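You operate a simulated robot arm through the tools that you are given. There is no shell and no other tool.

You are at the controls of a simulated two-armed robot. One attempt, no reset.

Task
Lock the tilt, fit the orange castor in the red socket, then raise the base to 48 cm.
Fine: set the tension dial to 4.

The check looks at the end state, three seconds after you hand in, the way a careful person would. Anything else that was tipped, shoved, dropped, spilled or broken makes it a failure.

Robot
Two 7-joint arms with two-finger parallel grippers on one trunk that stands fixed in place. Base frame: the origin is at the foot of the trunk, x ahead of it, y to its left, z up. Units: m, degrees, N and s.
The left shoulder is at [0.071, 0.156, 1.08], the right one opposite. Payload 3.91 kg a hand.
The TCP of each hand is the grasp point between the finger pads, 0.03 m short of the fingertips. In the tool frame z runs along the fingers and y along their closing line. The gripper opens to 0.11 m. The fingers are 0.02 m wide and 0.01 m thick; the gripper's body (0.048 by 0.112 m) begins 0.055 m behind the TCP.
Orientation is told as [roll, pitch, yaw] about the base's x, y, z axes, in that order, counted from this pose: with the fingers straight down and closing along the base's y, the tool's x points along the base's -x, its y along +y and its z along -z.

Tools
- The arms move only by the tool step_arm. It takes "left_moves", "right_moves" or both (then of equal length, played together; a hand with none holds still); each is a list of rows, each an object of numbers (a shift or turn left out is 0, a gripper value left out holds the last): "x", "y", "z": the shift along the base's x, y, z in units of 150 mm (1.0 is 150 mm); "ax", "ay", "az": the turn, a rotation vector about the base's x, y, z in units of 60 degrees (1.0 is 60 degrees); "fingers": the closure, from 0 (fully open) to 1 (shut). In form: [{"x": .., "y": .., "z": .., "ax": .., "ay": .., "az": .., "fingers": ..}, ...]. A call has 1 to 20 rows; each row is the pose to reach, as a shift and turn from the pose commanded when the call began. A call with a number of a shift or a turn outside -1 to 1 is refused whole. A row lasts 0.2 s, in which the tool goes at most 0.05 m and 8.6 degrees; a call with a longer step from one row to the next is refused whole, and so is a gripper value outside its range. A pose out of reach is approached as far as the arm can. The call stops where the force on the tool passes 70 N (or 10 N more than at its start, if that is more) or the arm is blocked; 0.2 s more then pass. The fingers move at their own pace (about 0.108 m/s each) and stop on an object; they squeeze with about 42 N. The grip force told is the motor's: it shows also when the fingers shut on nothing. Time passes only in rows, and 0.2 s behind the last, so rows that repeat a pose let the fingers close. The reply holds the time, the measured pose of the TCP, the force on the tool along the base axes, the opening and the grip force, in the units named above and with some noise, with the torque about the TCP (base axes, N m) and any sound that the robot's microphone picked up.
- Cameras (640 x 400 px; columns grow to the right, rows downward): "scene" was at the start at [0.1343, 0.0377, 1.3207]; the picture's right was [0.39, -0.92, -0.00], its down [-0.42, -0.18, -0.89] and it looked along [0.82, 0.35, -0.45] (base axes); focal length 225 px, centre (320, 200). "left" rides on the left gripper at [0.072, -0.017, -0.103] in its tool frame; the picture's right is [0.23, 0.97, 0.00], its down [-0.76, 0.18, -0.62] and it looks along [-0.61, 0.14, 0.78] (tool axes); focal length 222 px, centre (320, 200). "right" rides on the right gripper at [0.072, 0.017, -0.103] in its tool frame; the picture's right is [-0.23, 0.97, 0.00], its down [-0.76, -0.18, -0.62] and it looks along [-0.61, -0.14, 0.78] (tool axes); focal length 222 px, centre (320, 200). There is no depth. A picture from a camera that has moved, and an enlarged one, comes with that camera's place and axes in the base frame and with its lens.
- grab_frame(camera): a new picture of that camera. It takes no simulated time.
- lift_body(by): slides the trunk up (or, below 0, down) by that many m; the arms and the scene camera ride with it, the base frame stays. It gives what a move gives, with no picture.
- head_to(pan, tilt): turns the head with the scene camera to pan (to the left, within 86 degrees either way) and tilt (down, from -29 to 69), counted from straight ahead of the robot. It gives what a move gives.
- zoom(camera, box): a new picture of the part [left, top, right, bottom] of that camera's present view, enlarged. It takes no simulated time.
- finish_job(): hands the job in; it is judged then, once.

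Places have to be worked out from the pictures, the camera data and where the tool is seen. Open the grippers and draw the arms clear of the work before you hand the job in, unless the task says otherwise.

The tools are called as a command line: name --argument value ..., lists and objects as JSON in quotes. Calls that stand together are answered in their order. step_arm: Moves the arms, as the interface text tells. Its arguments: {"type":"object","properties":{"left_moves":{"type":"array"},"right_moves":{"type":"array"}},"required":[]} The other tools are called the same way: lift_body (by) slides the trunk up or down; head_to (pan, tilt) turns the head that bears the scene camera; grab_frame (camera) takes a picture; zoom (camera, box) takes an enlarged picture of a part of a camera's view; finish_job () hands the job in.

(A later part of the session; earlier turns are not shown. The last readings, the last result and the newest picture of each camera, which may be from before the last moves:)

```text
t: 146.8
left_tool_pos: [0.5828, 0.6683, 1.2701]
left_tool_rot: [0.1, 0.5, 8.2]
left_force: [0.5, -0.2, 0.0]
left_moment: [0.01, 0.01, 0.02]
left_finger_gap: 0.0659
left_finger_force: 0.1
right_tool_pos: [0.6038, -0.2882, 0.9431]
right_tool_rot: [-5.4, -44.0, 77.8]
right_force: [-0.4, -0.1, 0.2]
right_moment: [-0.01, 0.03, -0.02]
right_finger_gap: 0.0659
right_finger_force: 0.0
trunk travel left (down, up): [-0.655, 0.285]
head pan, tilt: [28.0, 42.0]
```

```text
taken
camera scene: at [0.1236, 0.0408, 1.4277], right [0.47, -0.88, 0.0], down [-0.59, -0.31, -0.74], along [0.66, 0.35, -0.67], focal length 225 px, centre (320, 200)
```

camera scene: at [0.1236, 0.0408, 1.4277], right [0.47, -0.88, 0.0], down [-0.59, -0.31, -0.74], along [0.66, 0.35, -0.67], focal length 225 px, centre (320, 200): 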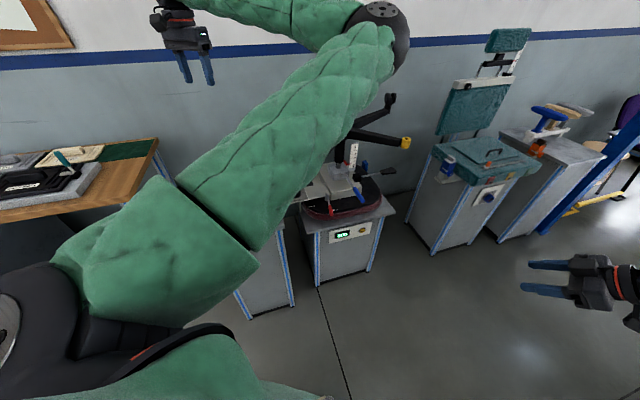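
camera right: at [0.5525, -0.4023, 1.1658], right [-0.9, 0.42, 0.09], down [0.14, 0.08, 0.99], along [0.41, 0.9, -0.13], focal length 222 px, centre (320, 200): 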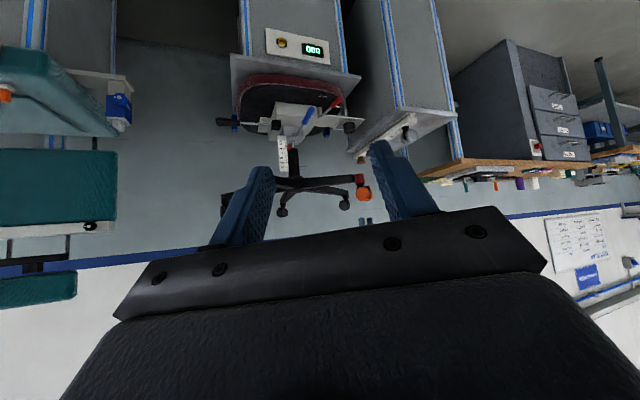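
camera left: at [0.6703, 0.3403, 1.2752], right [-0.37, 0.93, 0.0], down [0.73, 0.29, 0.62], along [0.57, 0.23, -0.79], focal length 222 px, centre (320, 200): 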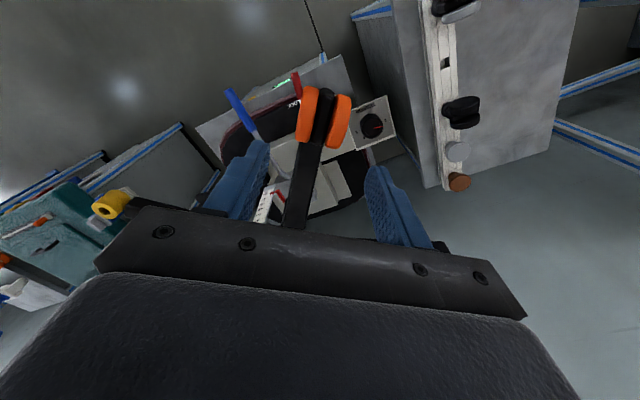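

Continuing: raise both hands a bit relative to the trunk and lower it further.

step_arm --left_moves '[{"z": 0.2, "y": 0.1, "x": -0.1}, {"z": 0.4, "y": 0.2, "x": -0.2}, {"z": 0.6, "y": 0.3, "x": -0.3}, {"z": 0.8, "y": 0.4, "x": -0.4}, {"z": 0.9, "y": 0.5, "x": -0.5}, {"z": 0.9, "y": 0.5, "x": -0.5}]' --right_moves '[{"z": 0.2}, {"z": 0.4}, {"z": 0.6}, {"z": 0.8}, {"z": 1.0}, {"z": 1.0}]'

lift_body --by -0.26

head_to --pan 18 --tilt 18

grab_frame --camera "scene"

grab_frame --camera "right"

```text
t: 148.2
left_tool_pos: [0.5072, 0.7433, 1.402]
left_tool_rot: [0.3, 0.5, 8.3]
left_force: [0.1, -0.5, -0.5]
left_moment: [0.08, -0.02, 0.02]
left_finger_gap: 0.0662
left_finger_force: 0.1
right_tool_pos: [0.6046, -0.2907, 1.0928]
right_tool_rot: [-5.3, -44.1, 77.9]
right_force: [0.4, -0.7, -0.1]
right_moment: [0.02, 0.0, 0.01]
right_finger_gap: 0.0661
right_finger_force: 0.1
trunk travel left (down, up): [-0.655, 0.285]
head pan, tilt: [28.0, 42.0]
```

```text
t: 150.8
left_tool_pos: [0.5064, 0.7446, 1.1411]
left_tool_rot: [0.1, 0.6, 8.4]
left_force: [-0.2, -0.5, 0.1]
left_moment: [-0.01, 0.02, 0.01]
left_finger_gap: 0.0661
left_finger_force: 0.0
right_tool_pos: [0.6043, -0.2892, 0.8324]
right_tool_rot: [-5.4, -44.2, 77.9]
right_force: [-0.1, 0.4, 0.8]
right_moment: [-0.02, 0.0, 0.02]
right_finger_gap: 0.0659
right_finger_force: 0.1
trunk travel left (down, up): [-0.395, 0.545]
head pan, tilt: [28.0, 42.0]
```

```text
t: 151.7
left_tool_pos: [0.5054, 0.7446, 1.1399]
left_tool_rot: [0.2, 0.6, 8.3]
left_force: [0.0, -0.1, 0.0]
left_moment: [0.0, 0.02, 0.01]
left_finger_gap: 0.0662
left_finger_force: 0.1
right_tool_pos: [0.6032, -0.2889, 0.8325]
right_tool_rot: [-5.4, -44.1, 78.0]
right_force: [0.0, 0.0, 0.3]
right_moment: [0.02, 0.0, -0.01]
right_finger_gap: 0.066
right_finger_force: 0.1
trunk travel left (down, up): [-0.395, 0.545]
head pan, tilt: [18.0, 18.0]
```

```text
taken
camera scene: at [0.1386, 0.0305, 1.2051], right [0.31, -0.95, 0.0], down [-0.3, -0.1, -0.95], along [0.9, 0.29, -0.31], focal length 225 px, centre (320, 200)
```

scene: 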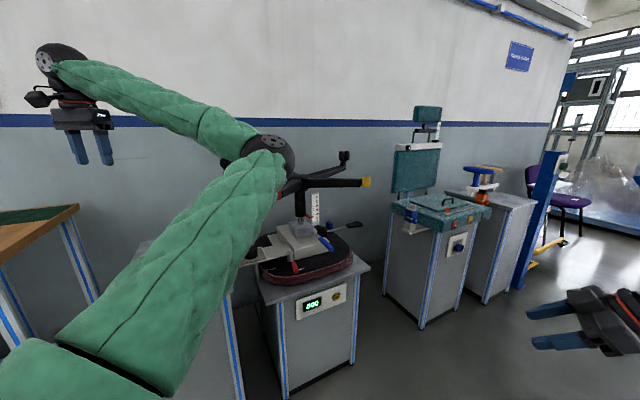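

```text
taken
camera right: at [0.5517, -0.4036, 0.8544], right [-0.9, 0.42, 0.09], down [0.14, 0.08, 0.99], along [0.41, 0.9, -0.13], focal length 222 px, centre (320, 200)
```

right: 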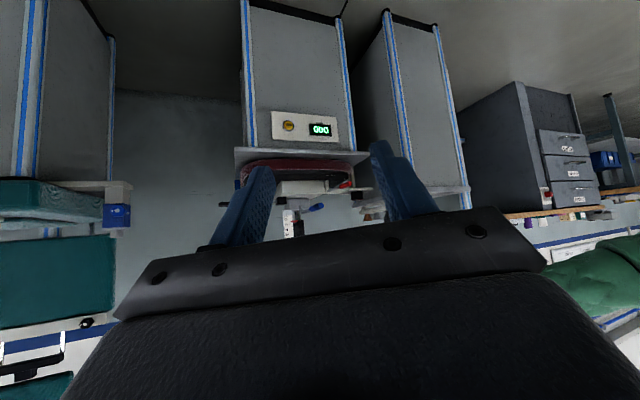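

Good view now. I'll zoom on the mechanism, paddle and castor from the scene camera.

zoom --camera "scene" --box '[280, 190, 370, 260]'

zoom --camera "scene" --box '[240, 140, 400, 240]'

zoom --camera "right" --box '[200, 150, 380, 240]'

```text
5.71 times, centred on (325, 225) of scene
camera zoom: at [0.1386, 0.0305, 1.2051], right [0.31, -0.95, 0.0], down [-0.3, -0.1, -0.95], along [0.9, 0.29, -0.31], focal length 1287 px, centre (291, 57)
```

zoom: 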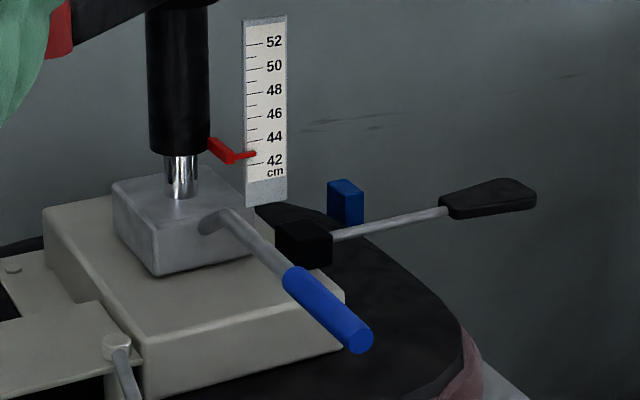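

```text
4.00 times, centred on (320, 190) of scene
camera zoom: at [0.1386, 0.0305, 1.2051], right [0.31, -0.95, 0.0], down [-0.3, -0.1, -0.95], along [0.9, 0.29, -0.31], focal length 901 px, centre (320, 240)
```

zoom: 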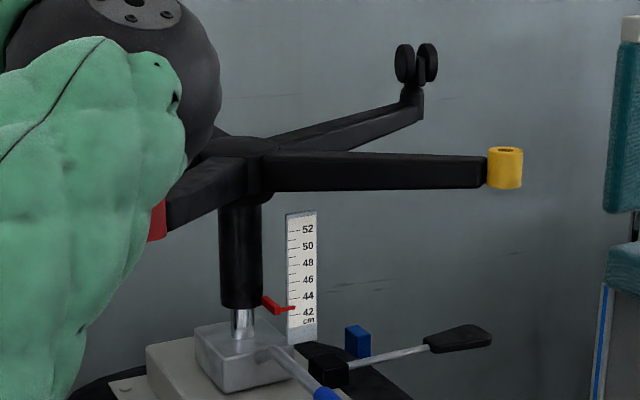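

```text
3.56 times, centred on (290, 195) of right
camera zoom: at [0.5517, -0.4036, 0.8544], right [-0.9, 0.42, 0.09], down [0.14, 0.08, 0.99], along [0.41, 0.9, -0.13], focal length 790 px, centre (427, 218)
```

zoom: 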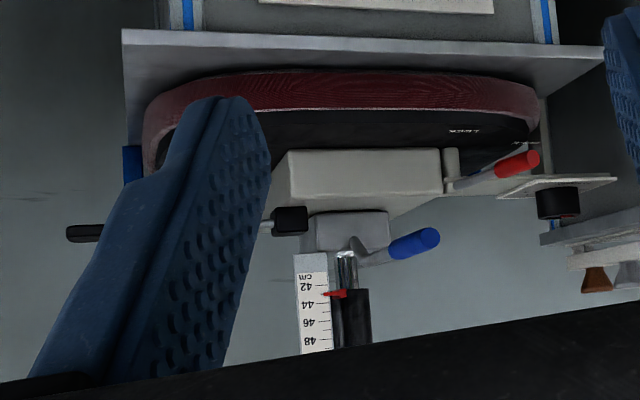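

Paddle: outer end at [1.197, 0.148, 0.738], inner end [1.161, 0.225]. I'll turn the right hand forward (yaw about 16°, nearly level), close the fingers and move out toward a point just above and short of the paddle's outer end.

step_arm --right_moves '[{"az": -0.13, "x": 0.1, "y": 0.1}, {"az": -0.26, "x": 0.2, "y": 0.2}, {"az": -0.39, "x": 0.35, "y": 0.35}, {"az": -0.52, "x": 0.5, "y": 0.5}, {"az": -0.65, "x": 0.65, "y": 0.65, "fingers": 1.0}, {"az": -0.78, "x": 0.8, "y": 0.8}, {"az": -0.91, "x": 0.95, "y": 0.9}, {"az": -1.0, "x": 1.0, "y": 1.0}, {"az": -1.0, "x": 1.0, "y": 1.0}]'

step_arm --right_moves '[{"ax": 0.036, "ay": -0.125, "x": 0.15, "z": 0.05}, {"ax": 0.072, "ay": -0.25, "x": 0.35, "y": 0.1, "z": 0.1}, {"ax": 0.108, "ay": -0.375, "x": 0.55, "y": 0.2, "z": 0.1}, {"ax": 0.143, "ay": -0.497, "x": 0.75, "y": 0.3, "z": 0.1}, {"ax": 0.143, "ay": -0.497, "x": 0.95, "y": 0.4, "z": 0.1}, {"ax": 0.143, "ay": -0.497, "x": 0.95, "y": 0.4, "z": 0.1}]'

grab_frame --camera "scene"

grab_frame --camera "right"

```text
t: 153.7
left_tool_pos: [0.5069, 0.7438, 1.1416]
left_tool_rot: [0.1, 0.5, 8.4]
left_force: [0.1, -0.1, -0.8]
left_moment: [-0.03, -0.01, -0.01]
left_finger_gap: 0.0661
left_finger_force: 0.1
right_tool_pos: [0.7539, -0.1416, 0.831]
right_tool_rot: [-5.5, -44.0, 17.9]
right_force: [0.7, 0.0, -0.3]
right_moment: [0.01, -0.01, 0.04]
right_finger_gap: 0.0002
right_finger_force: 37.6
trunk travel left (down, up): [-0.395, 0.545]
head pan, tilt: [18.0, 18.0]
```

```text
t: 155.1
left_tool_pos: [0.5071, 0.7436, 1.1411]
left_tool_rot: [0.1, 0.6, 8.2]
left_force: [-0.5, 0.1, -0.3]
left_moment: [0.0, 0.0, -0.02]
left_finger_gap: 0.0658
left_finger_force: 0.0
right_tool_pos: [0.8985, -0.0792, 0.8462]
right_tool_rot: [-9.4, -75.1, 21.4]
right_force: [0.8, 0.2, 0.6]
right_moment: [-0.02, 0.0, -0.02]
right_finger_gap: 0.0002
right_finger_force: 37.9
trunk travel left (down, up): [-0.395, 0.545]
head pan, tilt: [18.0, 18.0]
```

```text
taken
camera scene: at [0.1385, 0.0304, 1.2052], right [0.31, -0.95, 0.0], down [-0.29, -0.1, -0.95], along [0.9, 0.29, -0.31], focal length 225 px, centre (320, 200)
```

scene: 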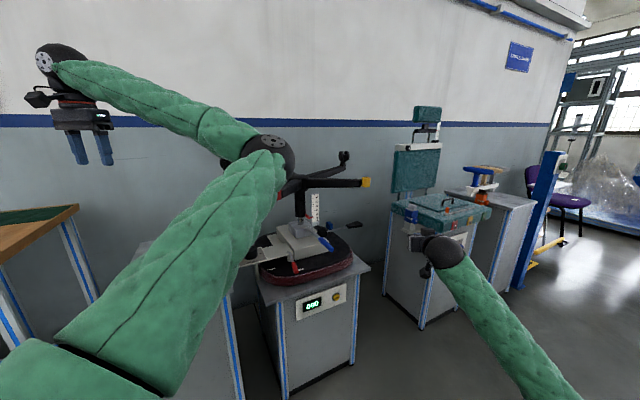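

```text
taken
camera right: at [0.7788, -0.09, 0.802], right [-0.15, 0.97, 0.18], down [-0.37, -0.23, 0.9], along [0.92, 0.07, 0.39], focal length 222 px, centre (320, 200)
```

right: 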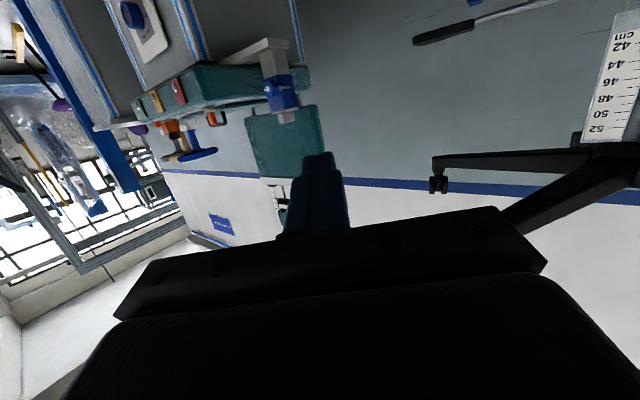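

The right camera confirms the paddle. I'll extend the hand out toward it, staying above.

step_arm --right_moves '[{"x": 0.2, "y": 0.15}, {"x": 0.4, "y": 0.35}, {"x": 0.6, "y": 0.55}, {"x": 0.8, "y": 0.75}, {"x": 0.95, "y": 0.9}, {"x": 0.95, "y": 0.9}]'

step_arm --right_moves '[{"x": 0.2, "y": 0.15, "z": -0.05}, {"x": 0.4, "y": 0.3, "z": -0.1}, {"x": 0.6, "y": 0.45, "z": -0.15}, {"x": 0.75, "y": 0.6, "z": -0.25}, {"x": 0.9, "y": 0.73, "z": -0.3}, {"x": 0.9, "y": 0.73, "z": -0.3}]'

zoom --camera "scene" --box '[280, 170, 440, 270]'

grab_frame --camera "right"

```text
t: 156.5
left_tool_pos: [0.507, 0.7444, 1.1417]
left_tool_rot: [0.0, 0.5, 8.3]
left_force: [-0.3, 0.6, 0.3]
left_moment: [0.02, 0.01, 0.04]
left_finger_gap: 0.0658
left_finger_force: 0.1
right_tool_pos: [1.0366, 0.0563, 0.8496]
right_tool_rot: [-9.1, -75.1, 21.3]
right_force: [-0.3, -0.6, 0.3]
right_moment: [0.02, -0.01, -0.04]
right_finger_gap: 0.0001
right_finger_force: 37.5
trunk travel left (down, up): [-0.395, 0.545]
head pan, tilt: [18.0, 18.0]
```

```text
t: 157.9
left_tool_pos: [0.5054, 0.744, 1.1407]
left_tool_rot: [0.1, 0.5, 8.3]
left_force: [0.3, 0.5, 0.0]
left_moment: [0.02, -0.01, -0.01]
left_finger_gap: 0.066
left_finger_force: 0.0
right_tool_pos: [1.1747, 0.1661, 0.8009]
right_tool_rot: [-9.2, -75.0, 21.4]
right_force: [-0.7, -0.7, -0.5]
right_moment: [-0.02, -0.01, 0.02]
right_finger_gap: 0.0
right_finger_force: 37.5
trunk travel left (down, up): [-0.395, 0.545]
head pan, tilt: [18.0, 18.0]
```

```text
4.00 times, centred on (360, 220) of scene
camera zoom: at [0.139, 0.0307, 1.2051], right [0.31, -0.95, 0.0], down [-0.29, -0.1, -0.95], along [0.9, 0.29, -0.31], focal length 901 px, centre (160, 120)
```

zoom: 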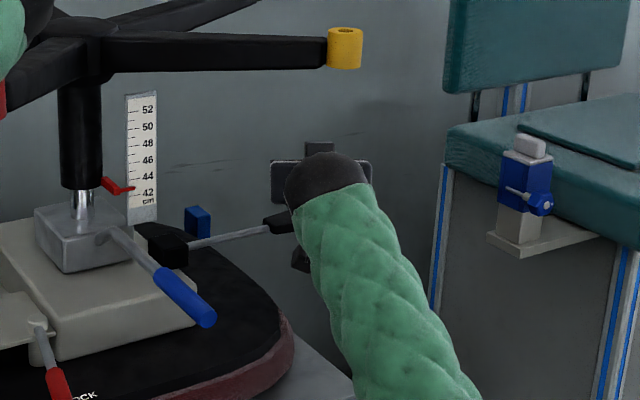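

```text
taken
camera right: at [1.0558, 0.1553, 0.7568], right [-0.15, 0.97, 0.18], down [-0.37, -0.23, 0.9], along [0.92, 0.07, 0.39], focal length 222 px, centre (320, 200)
```

right: 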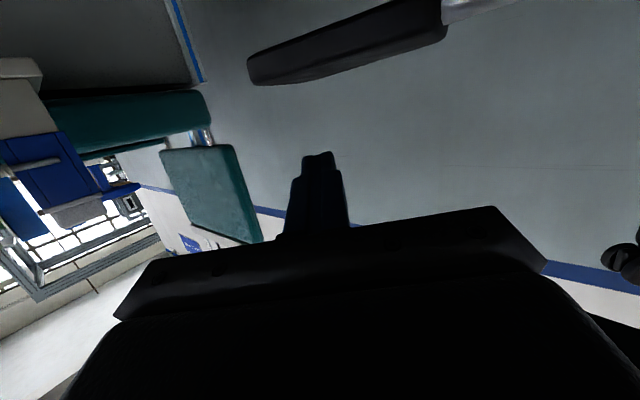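

The closed fingertips are above the paddle's outer end (top at about 0.742). I'll lower in small steps until it starts to press, watching the force and the pointer.

step_arm --right_moves '[{"z": -0.1}, {"z": -0.2}, {"z": -0.26}, {"z": -0.3}, {"z": -0.34}]'

zoom --camera "scene" --box '[290, 185, 370, 245]'

grab_frame --camera "right"

```text
t: 159.1
left_tool_pos: [0.5053, 0.7434, 1.1417]
left_tool_rot: [0.1, 0.5, 8.3]
left_force: [-0.2, -0.7, -0.2]
left_moment: [0.0, -0.01, 0.0]
left_finger_gap: 0.0664
left_finger_force: 0.1
right_tool_pos: [1.173, 0.1653, 0.7514]
right_tool_rot: [-9.3, -75.0, 21.5]
right_force: [1.0, 1.0, 1.5]
right_moment: [0.07, -0.06, 0.01]
right_finger_gap: 0.0
right_finger_force: 37.3
trunk travel left (down, up): [-0.395, 0.545]
head pan, tilt: [18.0, 18.0]
```

```text
6.67 times, centred on (330, 215) of scene
camera zoom: at [0.1387, 0.0308, 1.2052], right [0.31, -0.95, 0.0], down [-0.29, -0.1, -0.95], along [0.9, 0.29, -0.31], focal length 1501 px, centre (253, 100)
```

zoom: 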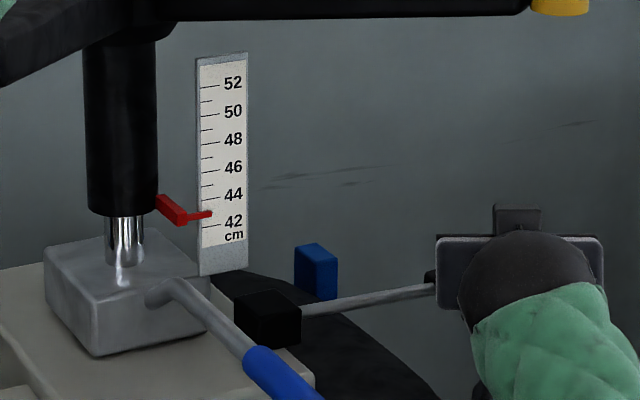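

```text
taken
camera right: at [1.0537, 0.1537, 0.7068], right [-0.16, 0.97, 0.18], down [-0.37, -0.22, 0.9], along [0.92, 0.07, 0.39], focal length 222 px, centre (320, 200)
```

right: 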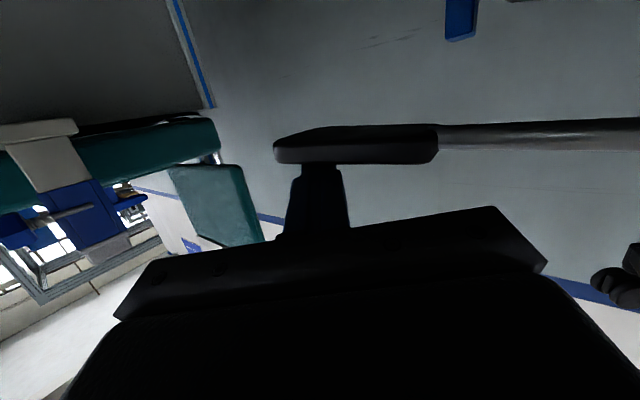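

Just touching the paddle. I'll press down 8 mm and look at the pointer.

step_arm --right_moves '[{"z": -0.025}, {"z": -0.053}]'

zoom --camera "scene" --box '[290, 185, 370, 245]'

```text
t: 159.7
left_tool_pos: [0.5068, 0.7446, 1.1415]
left_tool_rot: [0.1, 0.5, 8.3]
left_force: [0.3, -0.1, -0.5]
left_moment: [0.01, -0.01, 0.0]
left_finger_gap: 0.066
left_finger_force: 0.0
right_tool_pos: [1.173, 0.1641, 0.7425]
right_tool_rot: [-9.2, -75.0, 21.2]
right_force: [0.5, -1.1, 2.6]
right_moment: [0.01, -0.13, 0.0]
right_finger_gap: 0.0002
right_finger_force: 37.8
trunk travel left (down, up): [-0.395, 0.545]
head pan, tilt: [18.0, 18.0]
```

```text
6.67 times, centred on (330, 215) of scene
camera zoom: at [0.1387, 0.0307, 1.2052], right [0.31, -0.95, 0.0], down [-0.29, -0.1, -0.95], along [0.9, 0.29, -0.31], focal length 1501 px, centre (253, 100)
```

zoom: 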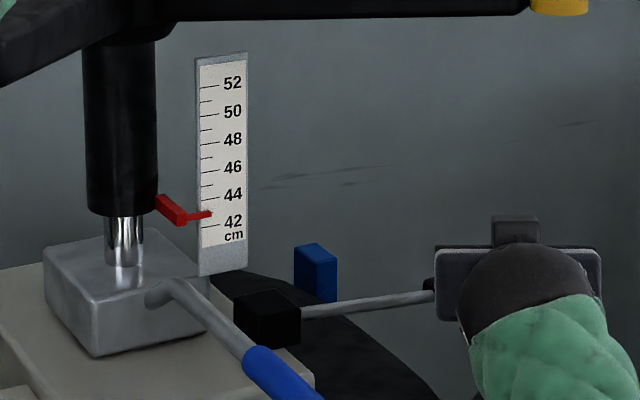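

The paddle moves with only about 3 N. I'll press another 8 mm.

step_arm --right_moves '[{"z": -0.025}, {"z": -0.053}]'

zoom --camera "scene" --box '[290, 185, 370, 245]'

```text
t: 160.3
left_tool_pos: [0.5068, 0.7437, 1.1418]
left_tool_rot: [0.1, 0.6, 8.4]
left_force: [-0.8, 0.5, 0.4]
left_moment: [0.0, 0.02, 0.01]
left_finger_gap: 0.0662
left_finger_force: 0.1
right_tool_pos: [1.1734, 0.1662, 0.7354]
right_tool_rot: [-9.3, -75.0, 21.5]
right_force: [-0.1, -1.9, 2.6]
right_moment: [0.03, -0.08, -0.05]
right_finger_gap: 0.0
right_finger_force: 37.4
trunk travel left (down, up): [-0.395, 0.545]
head pan, tilt: [18.0, 18.0]
```

```text
6.67 times, centred on (330, 215) of scene
camera zoom: at [0.1386, 0.0307, 1.2052], right [0.31, -0.95, 0.0], down [-0.29, -0.1, -0.95], along [0.9, 0.29, -0.31], focal length 1501 px, centre (253, 100)
```

zoom: 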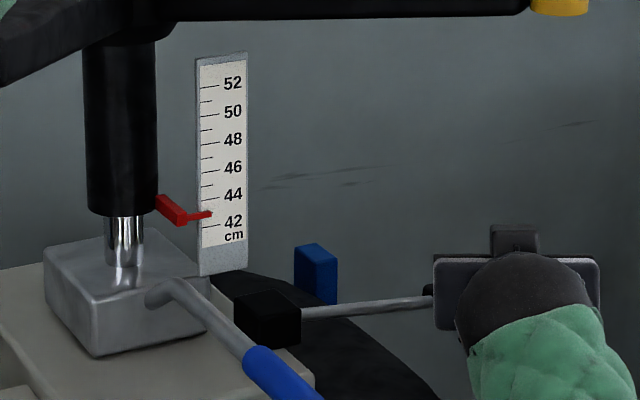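

Still no base motion. Another 8 mm.

step_arm --right_moves '[{"z": -0.03}, {"z": -0.055}]'

zoom --camera "scene" --box '[290, 185, 370, 245]'

grab_frame --camera "right"

```text
t: 160.9
left_tool_pos: [0.502, 0.7439, 1.1439]
left_tool_rot: [0.1, 0.3, 8.4]
left_force: [0.6, 0.0, 0.2]
left_moment: [0.0, -0.02, -0.01]
left_finger_gap: 0.0661
left_finger_force: 0.0
right_tool_pos: [1.1714, 0.1662, 0.7344]
right_tool_rot: [-9.5, -75.5, 21.6]
right_force: [13.3, -3.7, 31.7]
right_moment: [-0.73, 3.02, 0.7]
right_finger_gap: 0.0003
right_finger_force: 37.4
trunk travel left (down, up): [-0.395, 0.545]
head pan, tilt: [18.0, 18.0]
```

```text
6.67 times, centred on (330, 215) of scene
camera zoom: at [0.1367, 0.0302, 1.206], right [0.31, -0.95, 0.0], down [-0.29, -0.1, -0.95], along [0.91, 0.29, -0.31], focal length 1501 px, centre (253, 100)
```

zoom: 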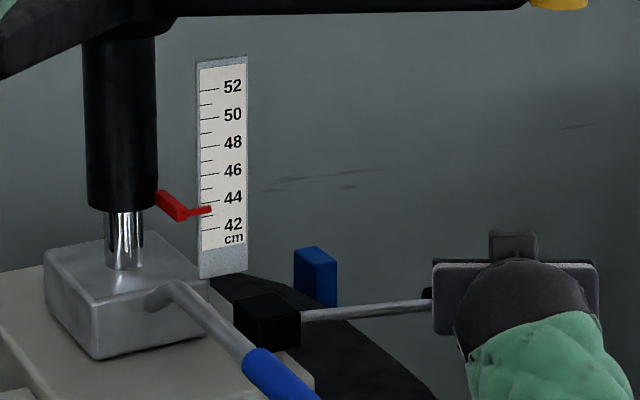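

```text
taken
camera right: at [1.0531, 0.1549, 0.6897], right [-0.16, 0.97, 0.18], down [-0.37, -0.23, 0.9], along [0.91, 0.07, 0.4], focal length 222 px, centre (320, 200)
```

right: 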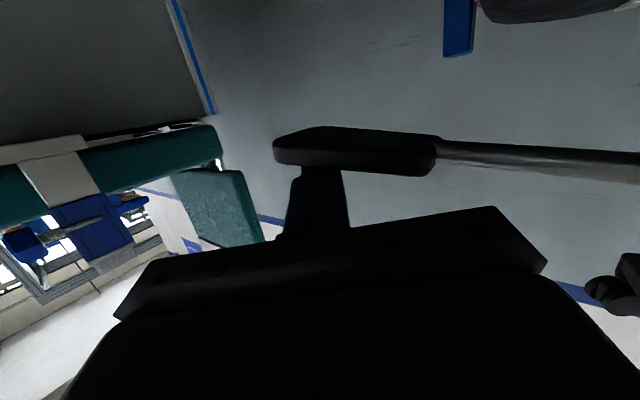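

The paddle is at its stop (32 N) and the pointer has begun to rise, from about 42.6 to 43.1. I'll hold it pressed briefly to measure the rate.

step_arm --right_moves '[{"z": 0}, {"z": 0}]'

zoom --camera "scene" --box '[310, 185, 350, 225]'

```text
t: 161.5
left_tool_pos: [0.5041, 0.7436, 1.1436]
left_tool_rot: [0.0, 0.2, 8.2]
left_force: [0.6, 0.0, 0.5]
left_moment: [-0.01, 0.0, 0.02]
left_finger_gap: 0.0657
left_finger_force: 0.0
right_tool_pos: [1.1712, 0.1668, 0.7347]
right_tool_rot: [-9.5, -75.3, 21.7]
right_force: [26.1, -1.6, 46.5]
right_moment: [-0.91, 4.0, 0.66]
right_finger_gap: 0.0
right_finger_force: 37.5
trunk travel left (down, up): [-0.395, 0.545]
head pan, tilt: [18.0, 18.0]
```

```text
10.00 times, centred on (330, 205) of scene
camera zoom: at [0.1361, 0.0301, 1.2059], right [0.31, -0.95, 0.0], down [-0.29, -0.1, -0.95], along [0.91, 0.29, -0.31], focal length 2252 px, centre (220, 150)
```

zoom: 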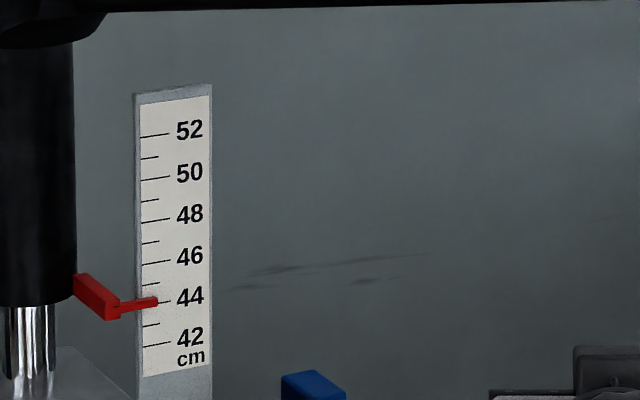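

The pointer is at 44.0, rising at about 1.5 cm/s. I'll hold for 7 more rows, about 1.6 s, then re-read.

step_arm --right_moves '[{"z": 0}, {"z": 0}, {"z": 0}, {"z": 0}, {"z": 0}, {"z": 0}, {"z": 0}]'

zoom --camera "scene" --box '[310, 185, 350, 225]'

```text
t: 163.1
left_tool_pos: [0.5036, 0.7439, 1.1432]
left_tool_rot: [0.1, 0.3, 8.3]
left_force: [-0.8, -0.2, -0.1]
left_moment: [0.0, 0.05, -0.02]
left_finger_gap: 0.066
left_finger_force: 0.1
right_tool_pos: [1.1709, 0.1661, 0.7337]
right_tool_rot: [-9.6, -75.4, 21.7]
right_force: [22.4, -2.5, 47.3]
right_moment: [-0.98, 4.39, 0.68]
right_finger_gap: 0.0
right_finger_force: 37.6
trunk travel left (down, up): [-0.395, 0.545]
head pan, tilt: [18.0, 18.0]
```

```text
10.00 times, centred on (330, 205) of scene
camera zoom: at [0.1356, 0.03, 1.2057], right [0.31, -0.95, 0.0], down [-0.29, -0.1, -0.95], along [0.91, 0.29, -0.31], focal length 2252 px, centre (220, 150)
```

zoom: 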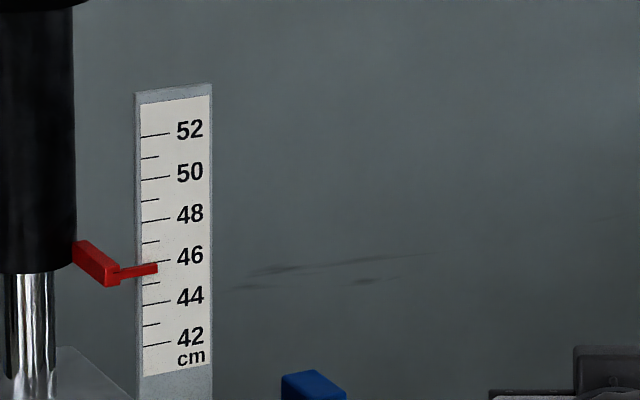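

Now 45.8, at about 1.1 cm/s. I'll hold 6 more rows, about 1.4 s, then make the last small step.

step_arm --right_moves '[{"z": 0}, {"z": 0}, {"z": 0}, {"z": 0}, {"z": 0}, {"z": 0}]'

zoom --camera "scene" --box '[310, 185, 350, 225]'

```text
t: 164.5
left_tool_pos: [0.5005, 0.7426, 1.1428]
left_tool_rot: [0.1, 0.2, 8.3]
left_force: [0.1, 0.5, -0.2]
left_moment: [0.01, -0.02, 0.02]
left_finger_gap: 0.0661
left_finger_force: 0.0
right_tool_pos: [1.1716, 0.166, 0.7352]
right_tool_rot: [-9.5, -75.4, 21.7]
right_force: [17.4, -4.5, 47.6]
right_moment: [-1.05, 4.89, 0.72]
right_finger_gap: 0.0001
right_finger_force: 37.7
trunk travel left (down, up): [-0.395, 0.545]
head pan, tilt: [18.0, 18.0]
```

```text
10.00 times, centred on (330, 205) of scene
camera zoom: at [0.1353, 0.03, 1.2058], right [0.31, -0.95, 0.0], down [-0.29, -0.1, -0.95], along [0.91, 0.29, -0.31], focal length 2252 px, centre (220, 150)
```

zoom: 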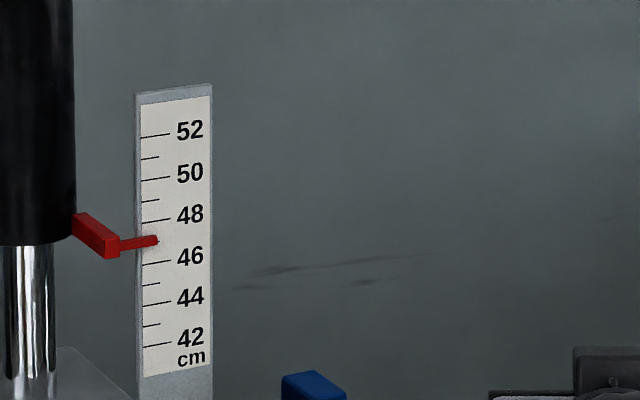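

Now 47.1, at about 0.93 cm/s. Two rows (0.6 s) should bring it to about 47.65.

step_arm --right_moves '[{"z": 0}, {"z": 0}]'

zoom --camera "scene" --box '[315, 192, 339, 216]'

```text
t: 165.1
left_tool_pos: [0.5032, 0.7425, 1.1435]
left_tool_rot: [0.1, 0.3, 8.2]
left_force: [-0.8, -0.4, -0.1]
left_moment: [0.01, -0.01, -0.01]
left_finger_gap: 0.0661
left_finger_force: 0.0
right_tool_pos: [1.1714, 0.1661, 0.734]
right_tool_rot: [-9.5, -75.4, 21.8]
right_force: [15.7, -5.3, 47.7]
right_moment: [-0.99, 5.02, 0.67]
right_finger_gap: 0.0
right_finger_force: 37.7
trunk travel left (down, up): [-0.395, 0.545]
head pan, tilt: [18.0, 18.0]
```

```text
16.00 times, centred on (327, 204) of scene
camera zoom: at [0.1352, 0.03, 1.2058], right [0.31, -0.95, 0.0], down [-0.29, -0.1, -0.95], along [0.91, 0.29, -0.31], focal length 3603 px, centre (208, 136)
```

zoom: 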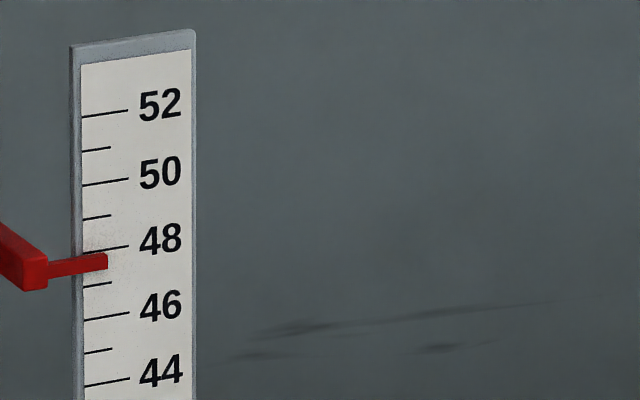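

Reads about 47.66 (perhaps 0.1 higher allowing for parallax). I'll hold one more row and then lift off quickly in the same call.

step_arm --right_moves '[{"z": 0}, {"z": 0.3}, {"z": 0.6}, {"z": 0.6}]'

zoom --camera "scene" --box '[315, 192, 339, 216]'

```text
t: 166.1
left_tool_pos: [0.5067, 0.744, 1.1398]
left_tool_rot: [0.1, 0.5, 8.3]
left_force: [0.5, 0.3, -0.1]
left_moment: [0.03, -0.01, 0.01]
left_finger_gap: 0.0659
left_finger_force: 0.0
right_tool_pos: [1.1712, 0.1639, 0.8151]
right_tool_rot: [-9.2, -74.9, 21.4]
right_force: [0.7, 0.5, -0.3]
right_moment: [-0.01, 0.01, -0.01]
right_finger_gap: 0.0002
right_finger_force: 37.3
trunk travel left (down, up): [-0.395, 0.545]
head pan, tilt: [18.0, 18.0]
```

```text
16.00 times, centred on (327, 204) of scene
camera zoom: at [0.139, 0.0309, 1.205], right [0.31, -0.95, 0.0], down [-0.29, -0.1, -0.95], along [0.9, 0.29, -0.31], focal length 3603 px, centre (208, 136)
```

zoom: 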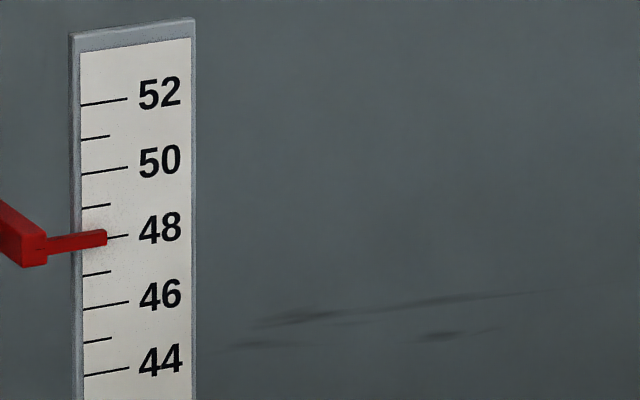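

The pointer is centred on the 48 mark. I'll retract the right arm along the way it came.

step_arm --right_moves '[{"x": -0.2, "y": -0.15, "z": 0.05}, {"x": -0.4, "y": -0.3, "z": 0.1}, {"x": -0.6, "y": -0.45, "z": 0.15}, {"x": -0.8, "y": -0.6, "z": 0.2}, {"x": -0.95, "y": -0.75, "z": 0.2}, {"x": -0.95, "y": -0.75, "z": 0.2}]'

step_arm --right_moves '[{"x": -0.2, "y": -0.2}, {"x": -0.4, "y": -0.4}, {"x": -0.6, "y": -0.6}, {"x": -0.8, "y": -0.8}, {"x": -1.0, "y": -1.0}, {"x": -1.0, "y": -1.0}]'

step_arm --right_moves '[{"x": -0.2, "y": -0.2}, {"x": -0.4, "y": -0.4}, {"x": -0.6, "y": -0.6}, {"x": -0.8, "y": -0.8}, {"x": -1.0, "y": -1.0, "fingers": 0.4}, {"x": -1.0, "y": -1.0}]'

zoom --camera "scene" --box '[240, 140, 400, 240]'

zoom --camera "scene" --box '[315, 192, 339, 216]'

grab_frame --camera "left"

```text
t: 167.5
left_tool_pos: [0.5061, 0.7443, 1.1413]
left_tool_rot: [0.0, 0.5, 8.2]
left_force: [0.0, 0.8, 0.0]
left_moment: [-0.01, 0.0, -0.01]
left_finger_gap: 0.0661
left_finger_force: 0.0
right_tool_pos: [1.0311, 0.0534, 0.8465]
right_tool_rot: [-9.1, -75.0, 21.4]
right_force: [0.8, 0.0, 0.0]
right_moment: [-0.04, -0.02, 0.04]
right_finger_gap: 0.0001
right_finger_force: 37.7
trunk travel left (down, up): [-0.395, 0.545]
head pan, tilt: [18.0, 18.0]
```

```text
t: 168.9
left_tool_pos: [0.5071, 0.745, 1.1409]
left_tool_rot: [0.1, 0.4, 8.3]
left_force: [-0.3, -0.1, 0.4]
left_moment: [0.0, 0.01, -0.02]
left_finger_gap: 0.0662
left_finger_force: 0.0
right_tool_pos: [0.8817, -0.095, 0.8444]
right_tool_rot: [-9.3, -75.0, 21.3]
right_force: [0.0, 0.2, -0.3]
right_moment: [-0.01, -0.01, 0.05]
right_finger_gap: 0.0002
right_finger_force: 38.0
trunk travel left (down, up): [-0.395, 0.545]
head pan, tilt: [18.0, 18.0]
```

```text
t: 170.3
left_tool_pos: [0.5061, 0.7439, 1.141]
left_tool_rot: [0.0, 0.5, 8.2]
left_force: [0.2, 0.6, -0.3]
left_moment: [0.0, 0.0, -0.05]
left_finger_gap: 0.0664
left_finger_force: 0.0
right_tool_pos: [0.7296, -0.2446, 0.8491]
right_tool_rot: [-9.2, -74.9, 21.3]
right_force: [-0.4, -0.1, -0.4]
right_moment: [0.01, 0.02, -0.05]
right_finger_gap: 0.066
right_finger_force: 0.2
trunk travel left (down, up): [-0.395, 0.545]
head pan, tilt: [18.0, 18.0]
```

```text
4.00 times, centred on (320, 190) of scene
camera zoom: at [0.1389, 0.0309, 1.2051], right [0.31, -0.95, 0.0], down [-0.29, -0.1, -0.95], along [0.9, 0.29, -0.31], focal length 901 px, centre (320, 240)
```

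zoom: 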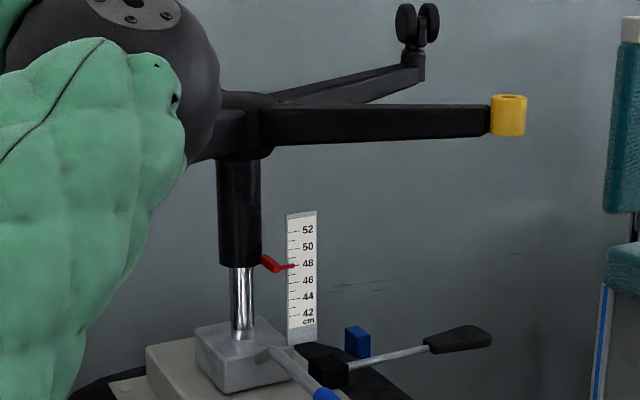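

```text
16.00 times, centred on (327, 204) of scene
camera zoom: at [0.1389, 0.0309, 1.2051], right [0.31, -0.95, 0.0], down [-0.29, -0.1, -0.95], along [0.9, 0.29, -0.31], focal length 3603 px, centre (208, 136)
```

zoom: 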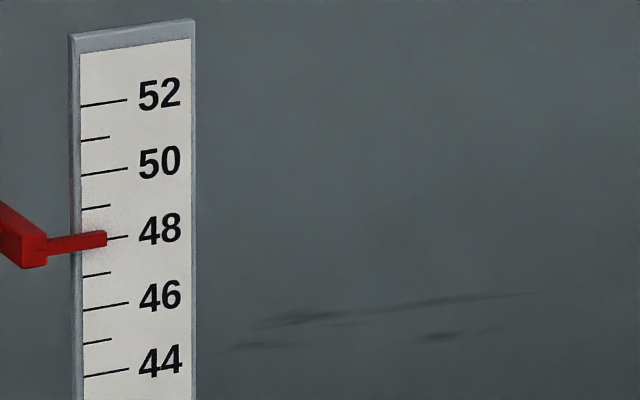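

```text
taken
camera left: at [0.4392, 0.7153, 1.2451], right [-0.37, 0.93, 0.0], down [0.73, 0.29, 0.62], along [0.57, 0.23, -0.79], focal length 222 px, centre (320, 200)
```

left: 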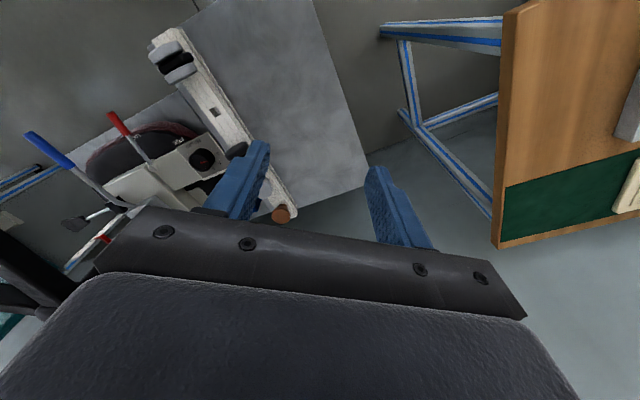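

The base holds exactly at 48. Now the dial: with the base raised and the trunk low, the left forearm can pass beneath the leg. I'll bring the left hand over with a 30° tilt to a point behind and above the dial.

step_arm --left_moves '[{"x": 0.15, "y": -0.2, "az": -0.07}, {"x": 0.3, "y": -0.4, "az": -0.14, "ay": -0.1}, {"x": 0.45, "y": -0.6, "az": -0.14, "ay": -0.2}, {"x": 0.6, "y": -0.8, "az": -0.14, "ay": -0.3}, {"x": 0.75, "y": -1.0, "az": -0.14, "ay": -0.4, "fingers": 0.3}, {"x": 0.9, "y": -1.0, "z": -0.1, "az": -0.14, "ay": -0.5}, {"x": 0.95, "y": -1.0, "z": -0.2, "az": -0.14, "ay": -0.5}, {"x": 0.95, "y": -1.0, "z": -0.2, "az": -0.14, "ay": -0.5}]'

grab_frame --camera "scene"

grab_frame --camera "left"

```text
t: 172.1
left_tool_pos: [0.6483, 0.5943, 1.1111]
left_tool_rot: [-2.0, -29.5, 0.3]
left_force: [-0.5, 0.1, 0.0]
left_moment: [0.02, 0.01, 0.04]
left_finger_gap: 0.0771
left_finger_force: 0.0
right_tool_pos: [0.73, -0.2448, 0.85]
right_tool_rot: [-9.1, -74.9, 21.3]
right_force: [-1.3, -0.5, -0.4]
right_moment: [-0.02, 0.0, -0.03]
right_finger_gap: 0.0657
right_finger_force: 0.1
trunk travel left (down, up): [-0.395, 0.545]
head pan, tilt: [18.0, 18.0]
```

```text
taken
camera scene: at [0.1386, 0.0305, 1.2052], right [0.31, -0.95, 0.0], down [-0.29, -0.1, -0.95], along [0.9, 0.29, -0.31], focal length 225 px, centre (320, 200)
```

scene: 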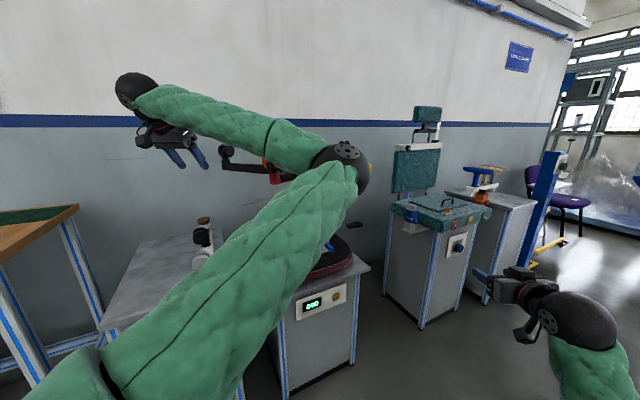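

```text
taken
camera left: at [0.5354, 0.5788, 1.1664], right [-0.18, 0.97, -0.14], down [0.36, 0.2, 0.91], along [0.91, 0.12, -0.39], focal length 222 px, centre (320, 200)
```

left: 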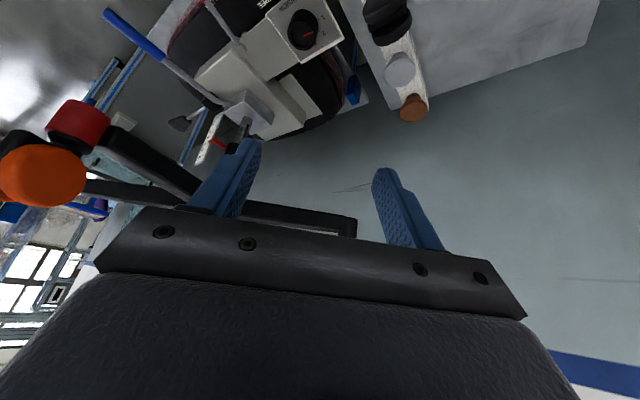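

The forearm clears the castor at this x. I'll come down first at small x, then move forward once the forearm is below the castor level, watching the trunk readings for any sign of contact.

step_arm --left_moves '[{"x": 0.03, "y": -0.08, "z": -0.25}, {"x": 0.06, "y": -0.16, "z": -0.5}, {"x": 0.08, "y": -0.25, "z": -0.75}, {"x": 0.1, "y": -0.35, "z": -1.0}, {"x": 0.1, "y": -0.4, "z": -1.0}, {"x": 0.1, "y": -0.4, "z": -1.0}]'

grab_frame --camera "scene"

grab_frame --camera "left"

```text
t: 173.5
left_tool_pos: [0.6626, 0.5352, 0.9588]
left_tool_rot: [-2.0, -29.4, 0.2]
left_force: [-0.5, 0.6, -0.2]
left_moment: [0.01, 0.0, 0.05]
left_finger_gap: 0.0769
left_finger_force: 0.0
right_tool_pos: [0.7308, -0.2446, 0.8502]
right_tool_rot: [-9.3, -75.0, 21.4]
right_force: [-0.3, -0.9, 0.2]
right_moment: [-0.01, -0.03, 0.04]
right_finger_gap: 0.0662
right_finger_force: 0.0
trunk travel left (down, up): [-0.395, 0.545]
head pan, tilt: [18.0, 18.0]
```

```text
taken
camera scene: at [0.1388, 0.0305, 1.2052], right [0.31, -0.95, 0.0], down [-0.29, -0.1, -0.95], along [0.9, 0.29, -0.31], focal length 225 px, centre (320, 200)
```

scene: 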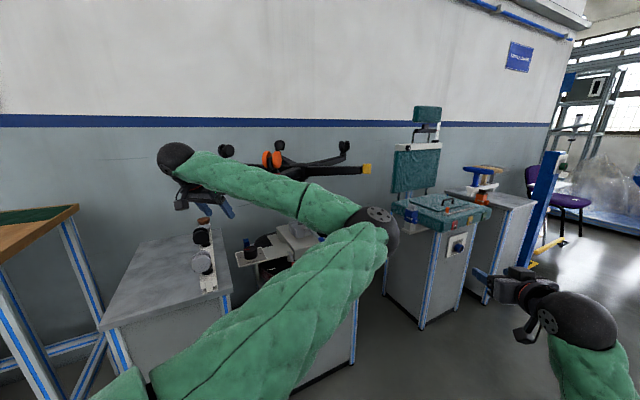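

```text
taken
camera left: at [0.5495, 0.5198, 1.0143], right [-0.18, 0.97, -0.14], down [0.36, 0.2, 0.91], along [0.91, 0.12, -0.39], focal length 222 px, centre (320, 200)
```

left: 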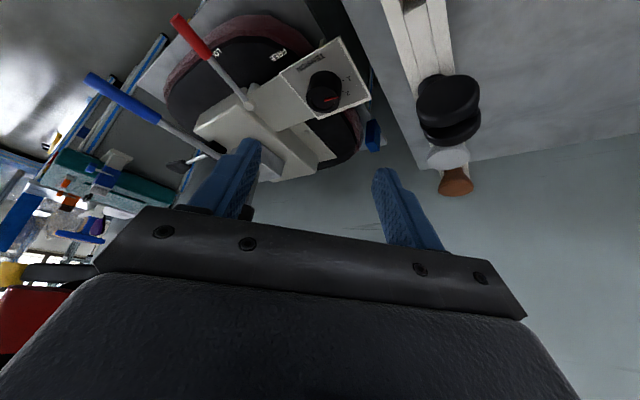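

Clear so far (trunk readings unchanged, elbow near z 1.0). I'll continue to [0.745, 0.534, 0.85].

step_arm --left_moves '[{"x": 0.08, "z": -0.2}, {"x": 0.15, "z": -0.4}, {"x": 0.25, "z": -0.6}, {"x": 0.4, "z": -0.68}, {"x": 0.55, "z": -0.72}, {"x": 0.55, "z": -0.72}]'

grab_frame --camera "scene"

grab_frame --camera "left"

zoom --camera "scene" --box '[160, 130, 420, 290]'

```text
t: 174.9
left_tool_pos: [0.7446, 0.5351, 0.853]
left_tool_rot: [-2.2, -29.5, 0.3]
left_force: [0.1, -0.1, -0.3]
left_moment: [-0.04, 0.01, 0.02]
left_finger_gap: 0.077
left_finger_force: 0.1
right_tool_pos: [0.7297, -0.2445, 0.8503]
right_tool_rot: [-9.2, -75.1, 21.4]
right_force: [-0.1, 1.2, 0.3]
right_moment: [-0.02, -0.02, 0.03]
right_finger_gap: 0.0662
right_finger_force: 0.1
trunk travel left (down, up): [-0.395, 0.545]
head pan, tilt: [18.0, 18.0]
```

```text
taken
camera scene: at [0.1387, 0.0305, 1.2052], right [0.31, -0.95, 0.0], down [-0.29, -0.1, -0.95], along [0.9, 0.29, -0.31], focal length 225 px, centre (320, 200)
```

scene: 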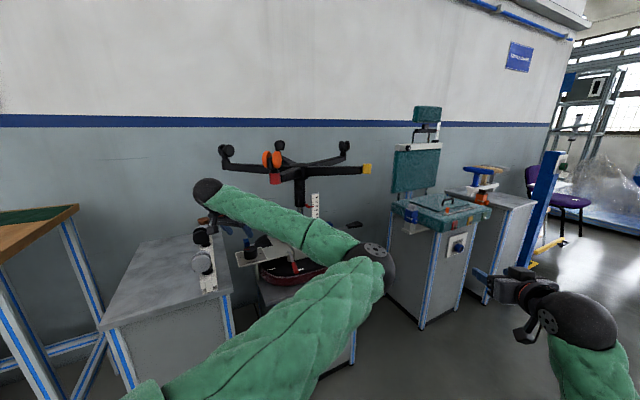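

```text
taken
camera left: at [0.6318, 0.5194, 0.9074], right [-0.18, 0.97, -0.14], down [0.36, 0.2, 0.91], along [0.91, 0.12, -0.39], focal length 222 px, centre (320, 200)
```

left: 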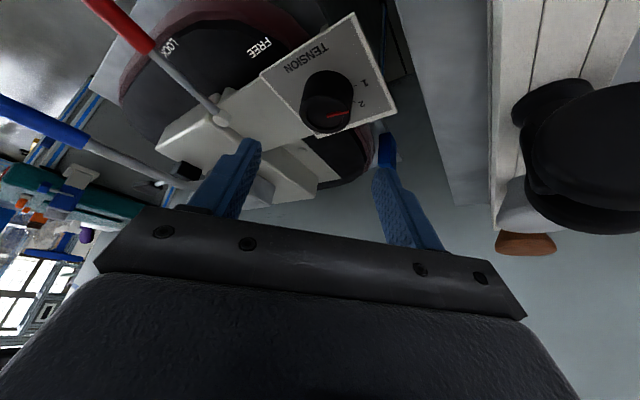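

```text
2.46 times, centred on (290, 210) of scene
camera zoom: at [0.1387, 0.0305, 1.2052], right [0.31, -0.95, 0.0], down [-0.29, -0.1, -0.95], along [0.9, 0.29, -0.31], focal length 554 px, centre (394, 175)
```

zoom: 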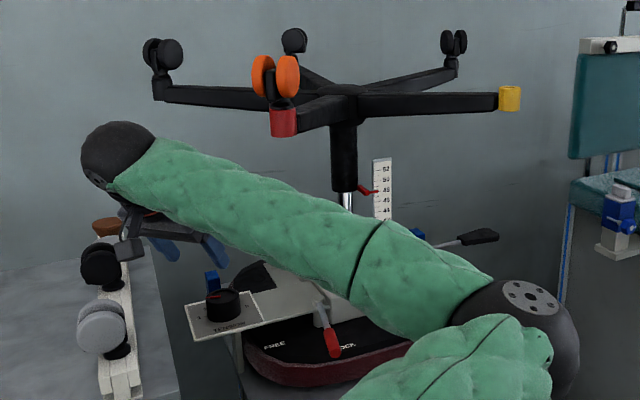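

The forearm passes well below the raised base. I'll go down along the tool axis so the pads straddle the dial.

step_arm --left_moves '[{"x": 0.1, "z": -0.17}, {"x": 0.2, "z": -0.34}, {"x": 0.28, "z": -0.5}, {"x": 0.32, "y": -0.01, "z": -0.6}, {"x": 0.345, "y": -0.01, "z": -0.675}, {"x": 0.345, "y": -0.01, "z": -0.675}]'

grab_frame --camera "left"

zoom --camera "scene" --box '[160, 130, 420, 290]'

```text
t: 176.3
left_tool_pos: [0.798, 0.531, 0.7535]
left_tool_rot: [-2.1, -29.5, 0.2]
left_force: [-0.5, 0.0, -0.1]
left_moment: [-0.02, -0.02, -0.01]
left_finger_gap: 0.077
left_finger_force: 0.1
right_tool_pos: [0.7295, -0.2446, 0.8505]
right_tool_rot: [-9.3, -75.0, 21.3]
right_force: [-0.4, -0.6, -1.1]
right_moment: [-0.02, 0.01, -0.02]
right_finger_gap: 0.066
right_finger_force: 0.1
trunk travel left (down, up): [-0.395, 0.545]
head pan, tilt: [18.0, 18.0]
```

```text
taken
camera left: at [0.6853, 0.516, 0.808], right [-0.18, 0.97, -0.14], down [0.36, 0.2, 0.91], along [0.91, 0.12, -0.39], focal length 222 px, centre (320, 200)
```

left: 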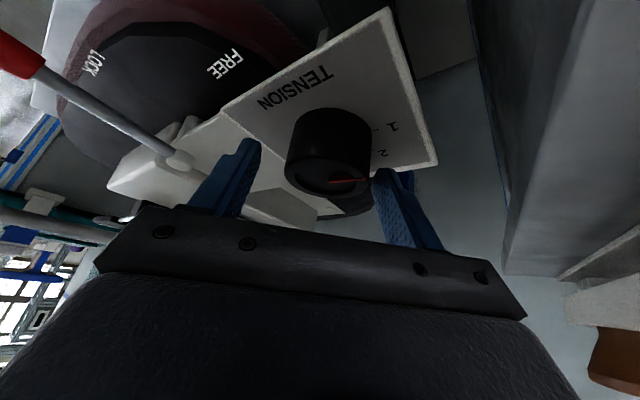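

```text
2.46 times, centred on (290, 210) of scene
camera zoom: at [0.1387, 0.0305, 1.2052], right [0.31, -0.95, 0.0], down [-0.29, -0.1, -0.95], along [0.9, 0.29, -0.31], focal length 554 px, centre (394, 175)
```

zoom: 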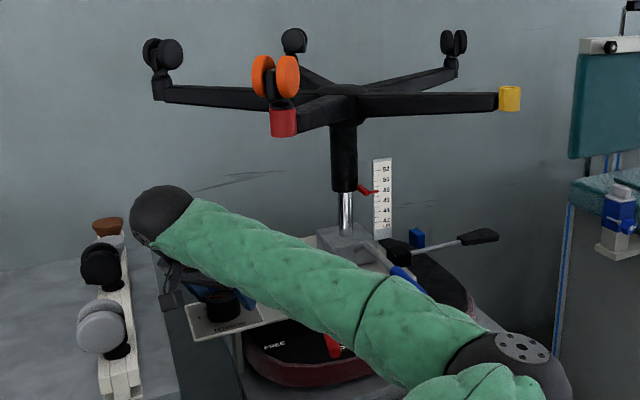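

The dial sits between the pads. I'll yaw to about +15°, centre slightly, and close on it.

step_arm --left_moves '[{"az": 0.13, "y": 0.015}, {"az": 0.25, "y": 0.025}, {"az": 0.25, "y": 0.025}, {"az": 0.25, "y": 0.025, "fingers": 0.45}, {"az": 0.25, "y": 0.025, "fingers": 0.65}, {"az": 0.25, "y": 0.025}, {"az": 0.25, "y": 0.025}]'

zoom --camera "left" --box '[220, 80, 460, 230]'

```text
t: 177.9
left_tool_pos: [0.7974, 0.5337, 0.7532]
left_tool_rot: [-2.1, -29.4, 15.2]
left_force: [-0.3, -15.1, -2.0]
left_moment: [0.76, 0.13, -0.17]
left_finger_gap: 0.0521
left_finger_force: 45.1
right_tool_pos: [0.7302, -0.2442, 0.8489]
right_tool_rot: [-9.0, -75.0, 21.0]
right_force: [-0.1, 1.1, 0.6]
right_moment: [-0.02, 0.03, -0.02]
right_finger_gap: 0.0658
right_finger_force: 0.1
trunk travel left (down, up): [-0.395, 0.545]
head pan, tilt: [18.0, 18.0]
```

```text
2.67 times, centred on (340, 155) of left
camera zoom: at [0.692, 0.4895, 0.8078], right [-0.43, 0.89, -0.14], down [0.3, 0.29, 0.91], along [0.85, 0.35, -0.39], focal length 592 px, centre (267, 320)
```

zoom: 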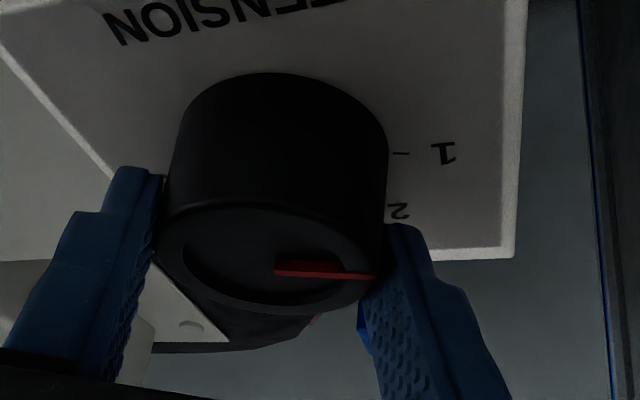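

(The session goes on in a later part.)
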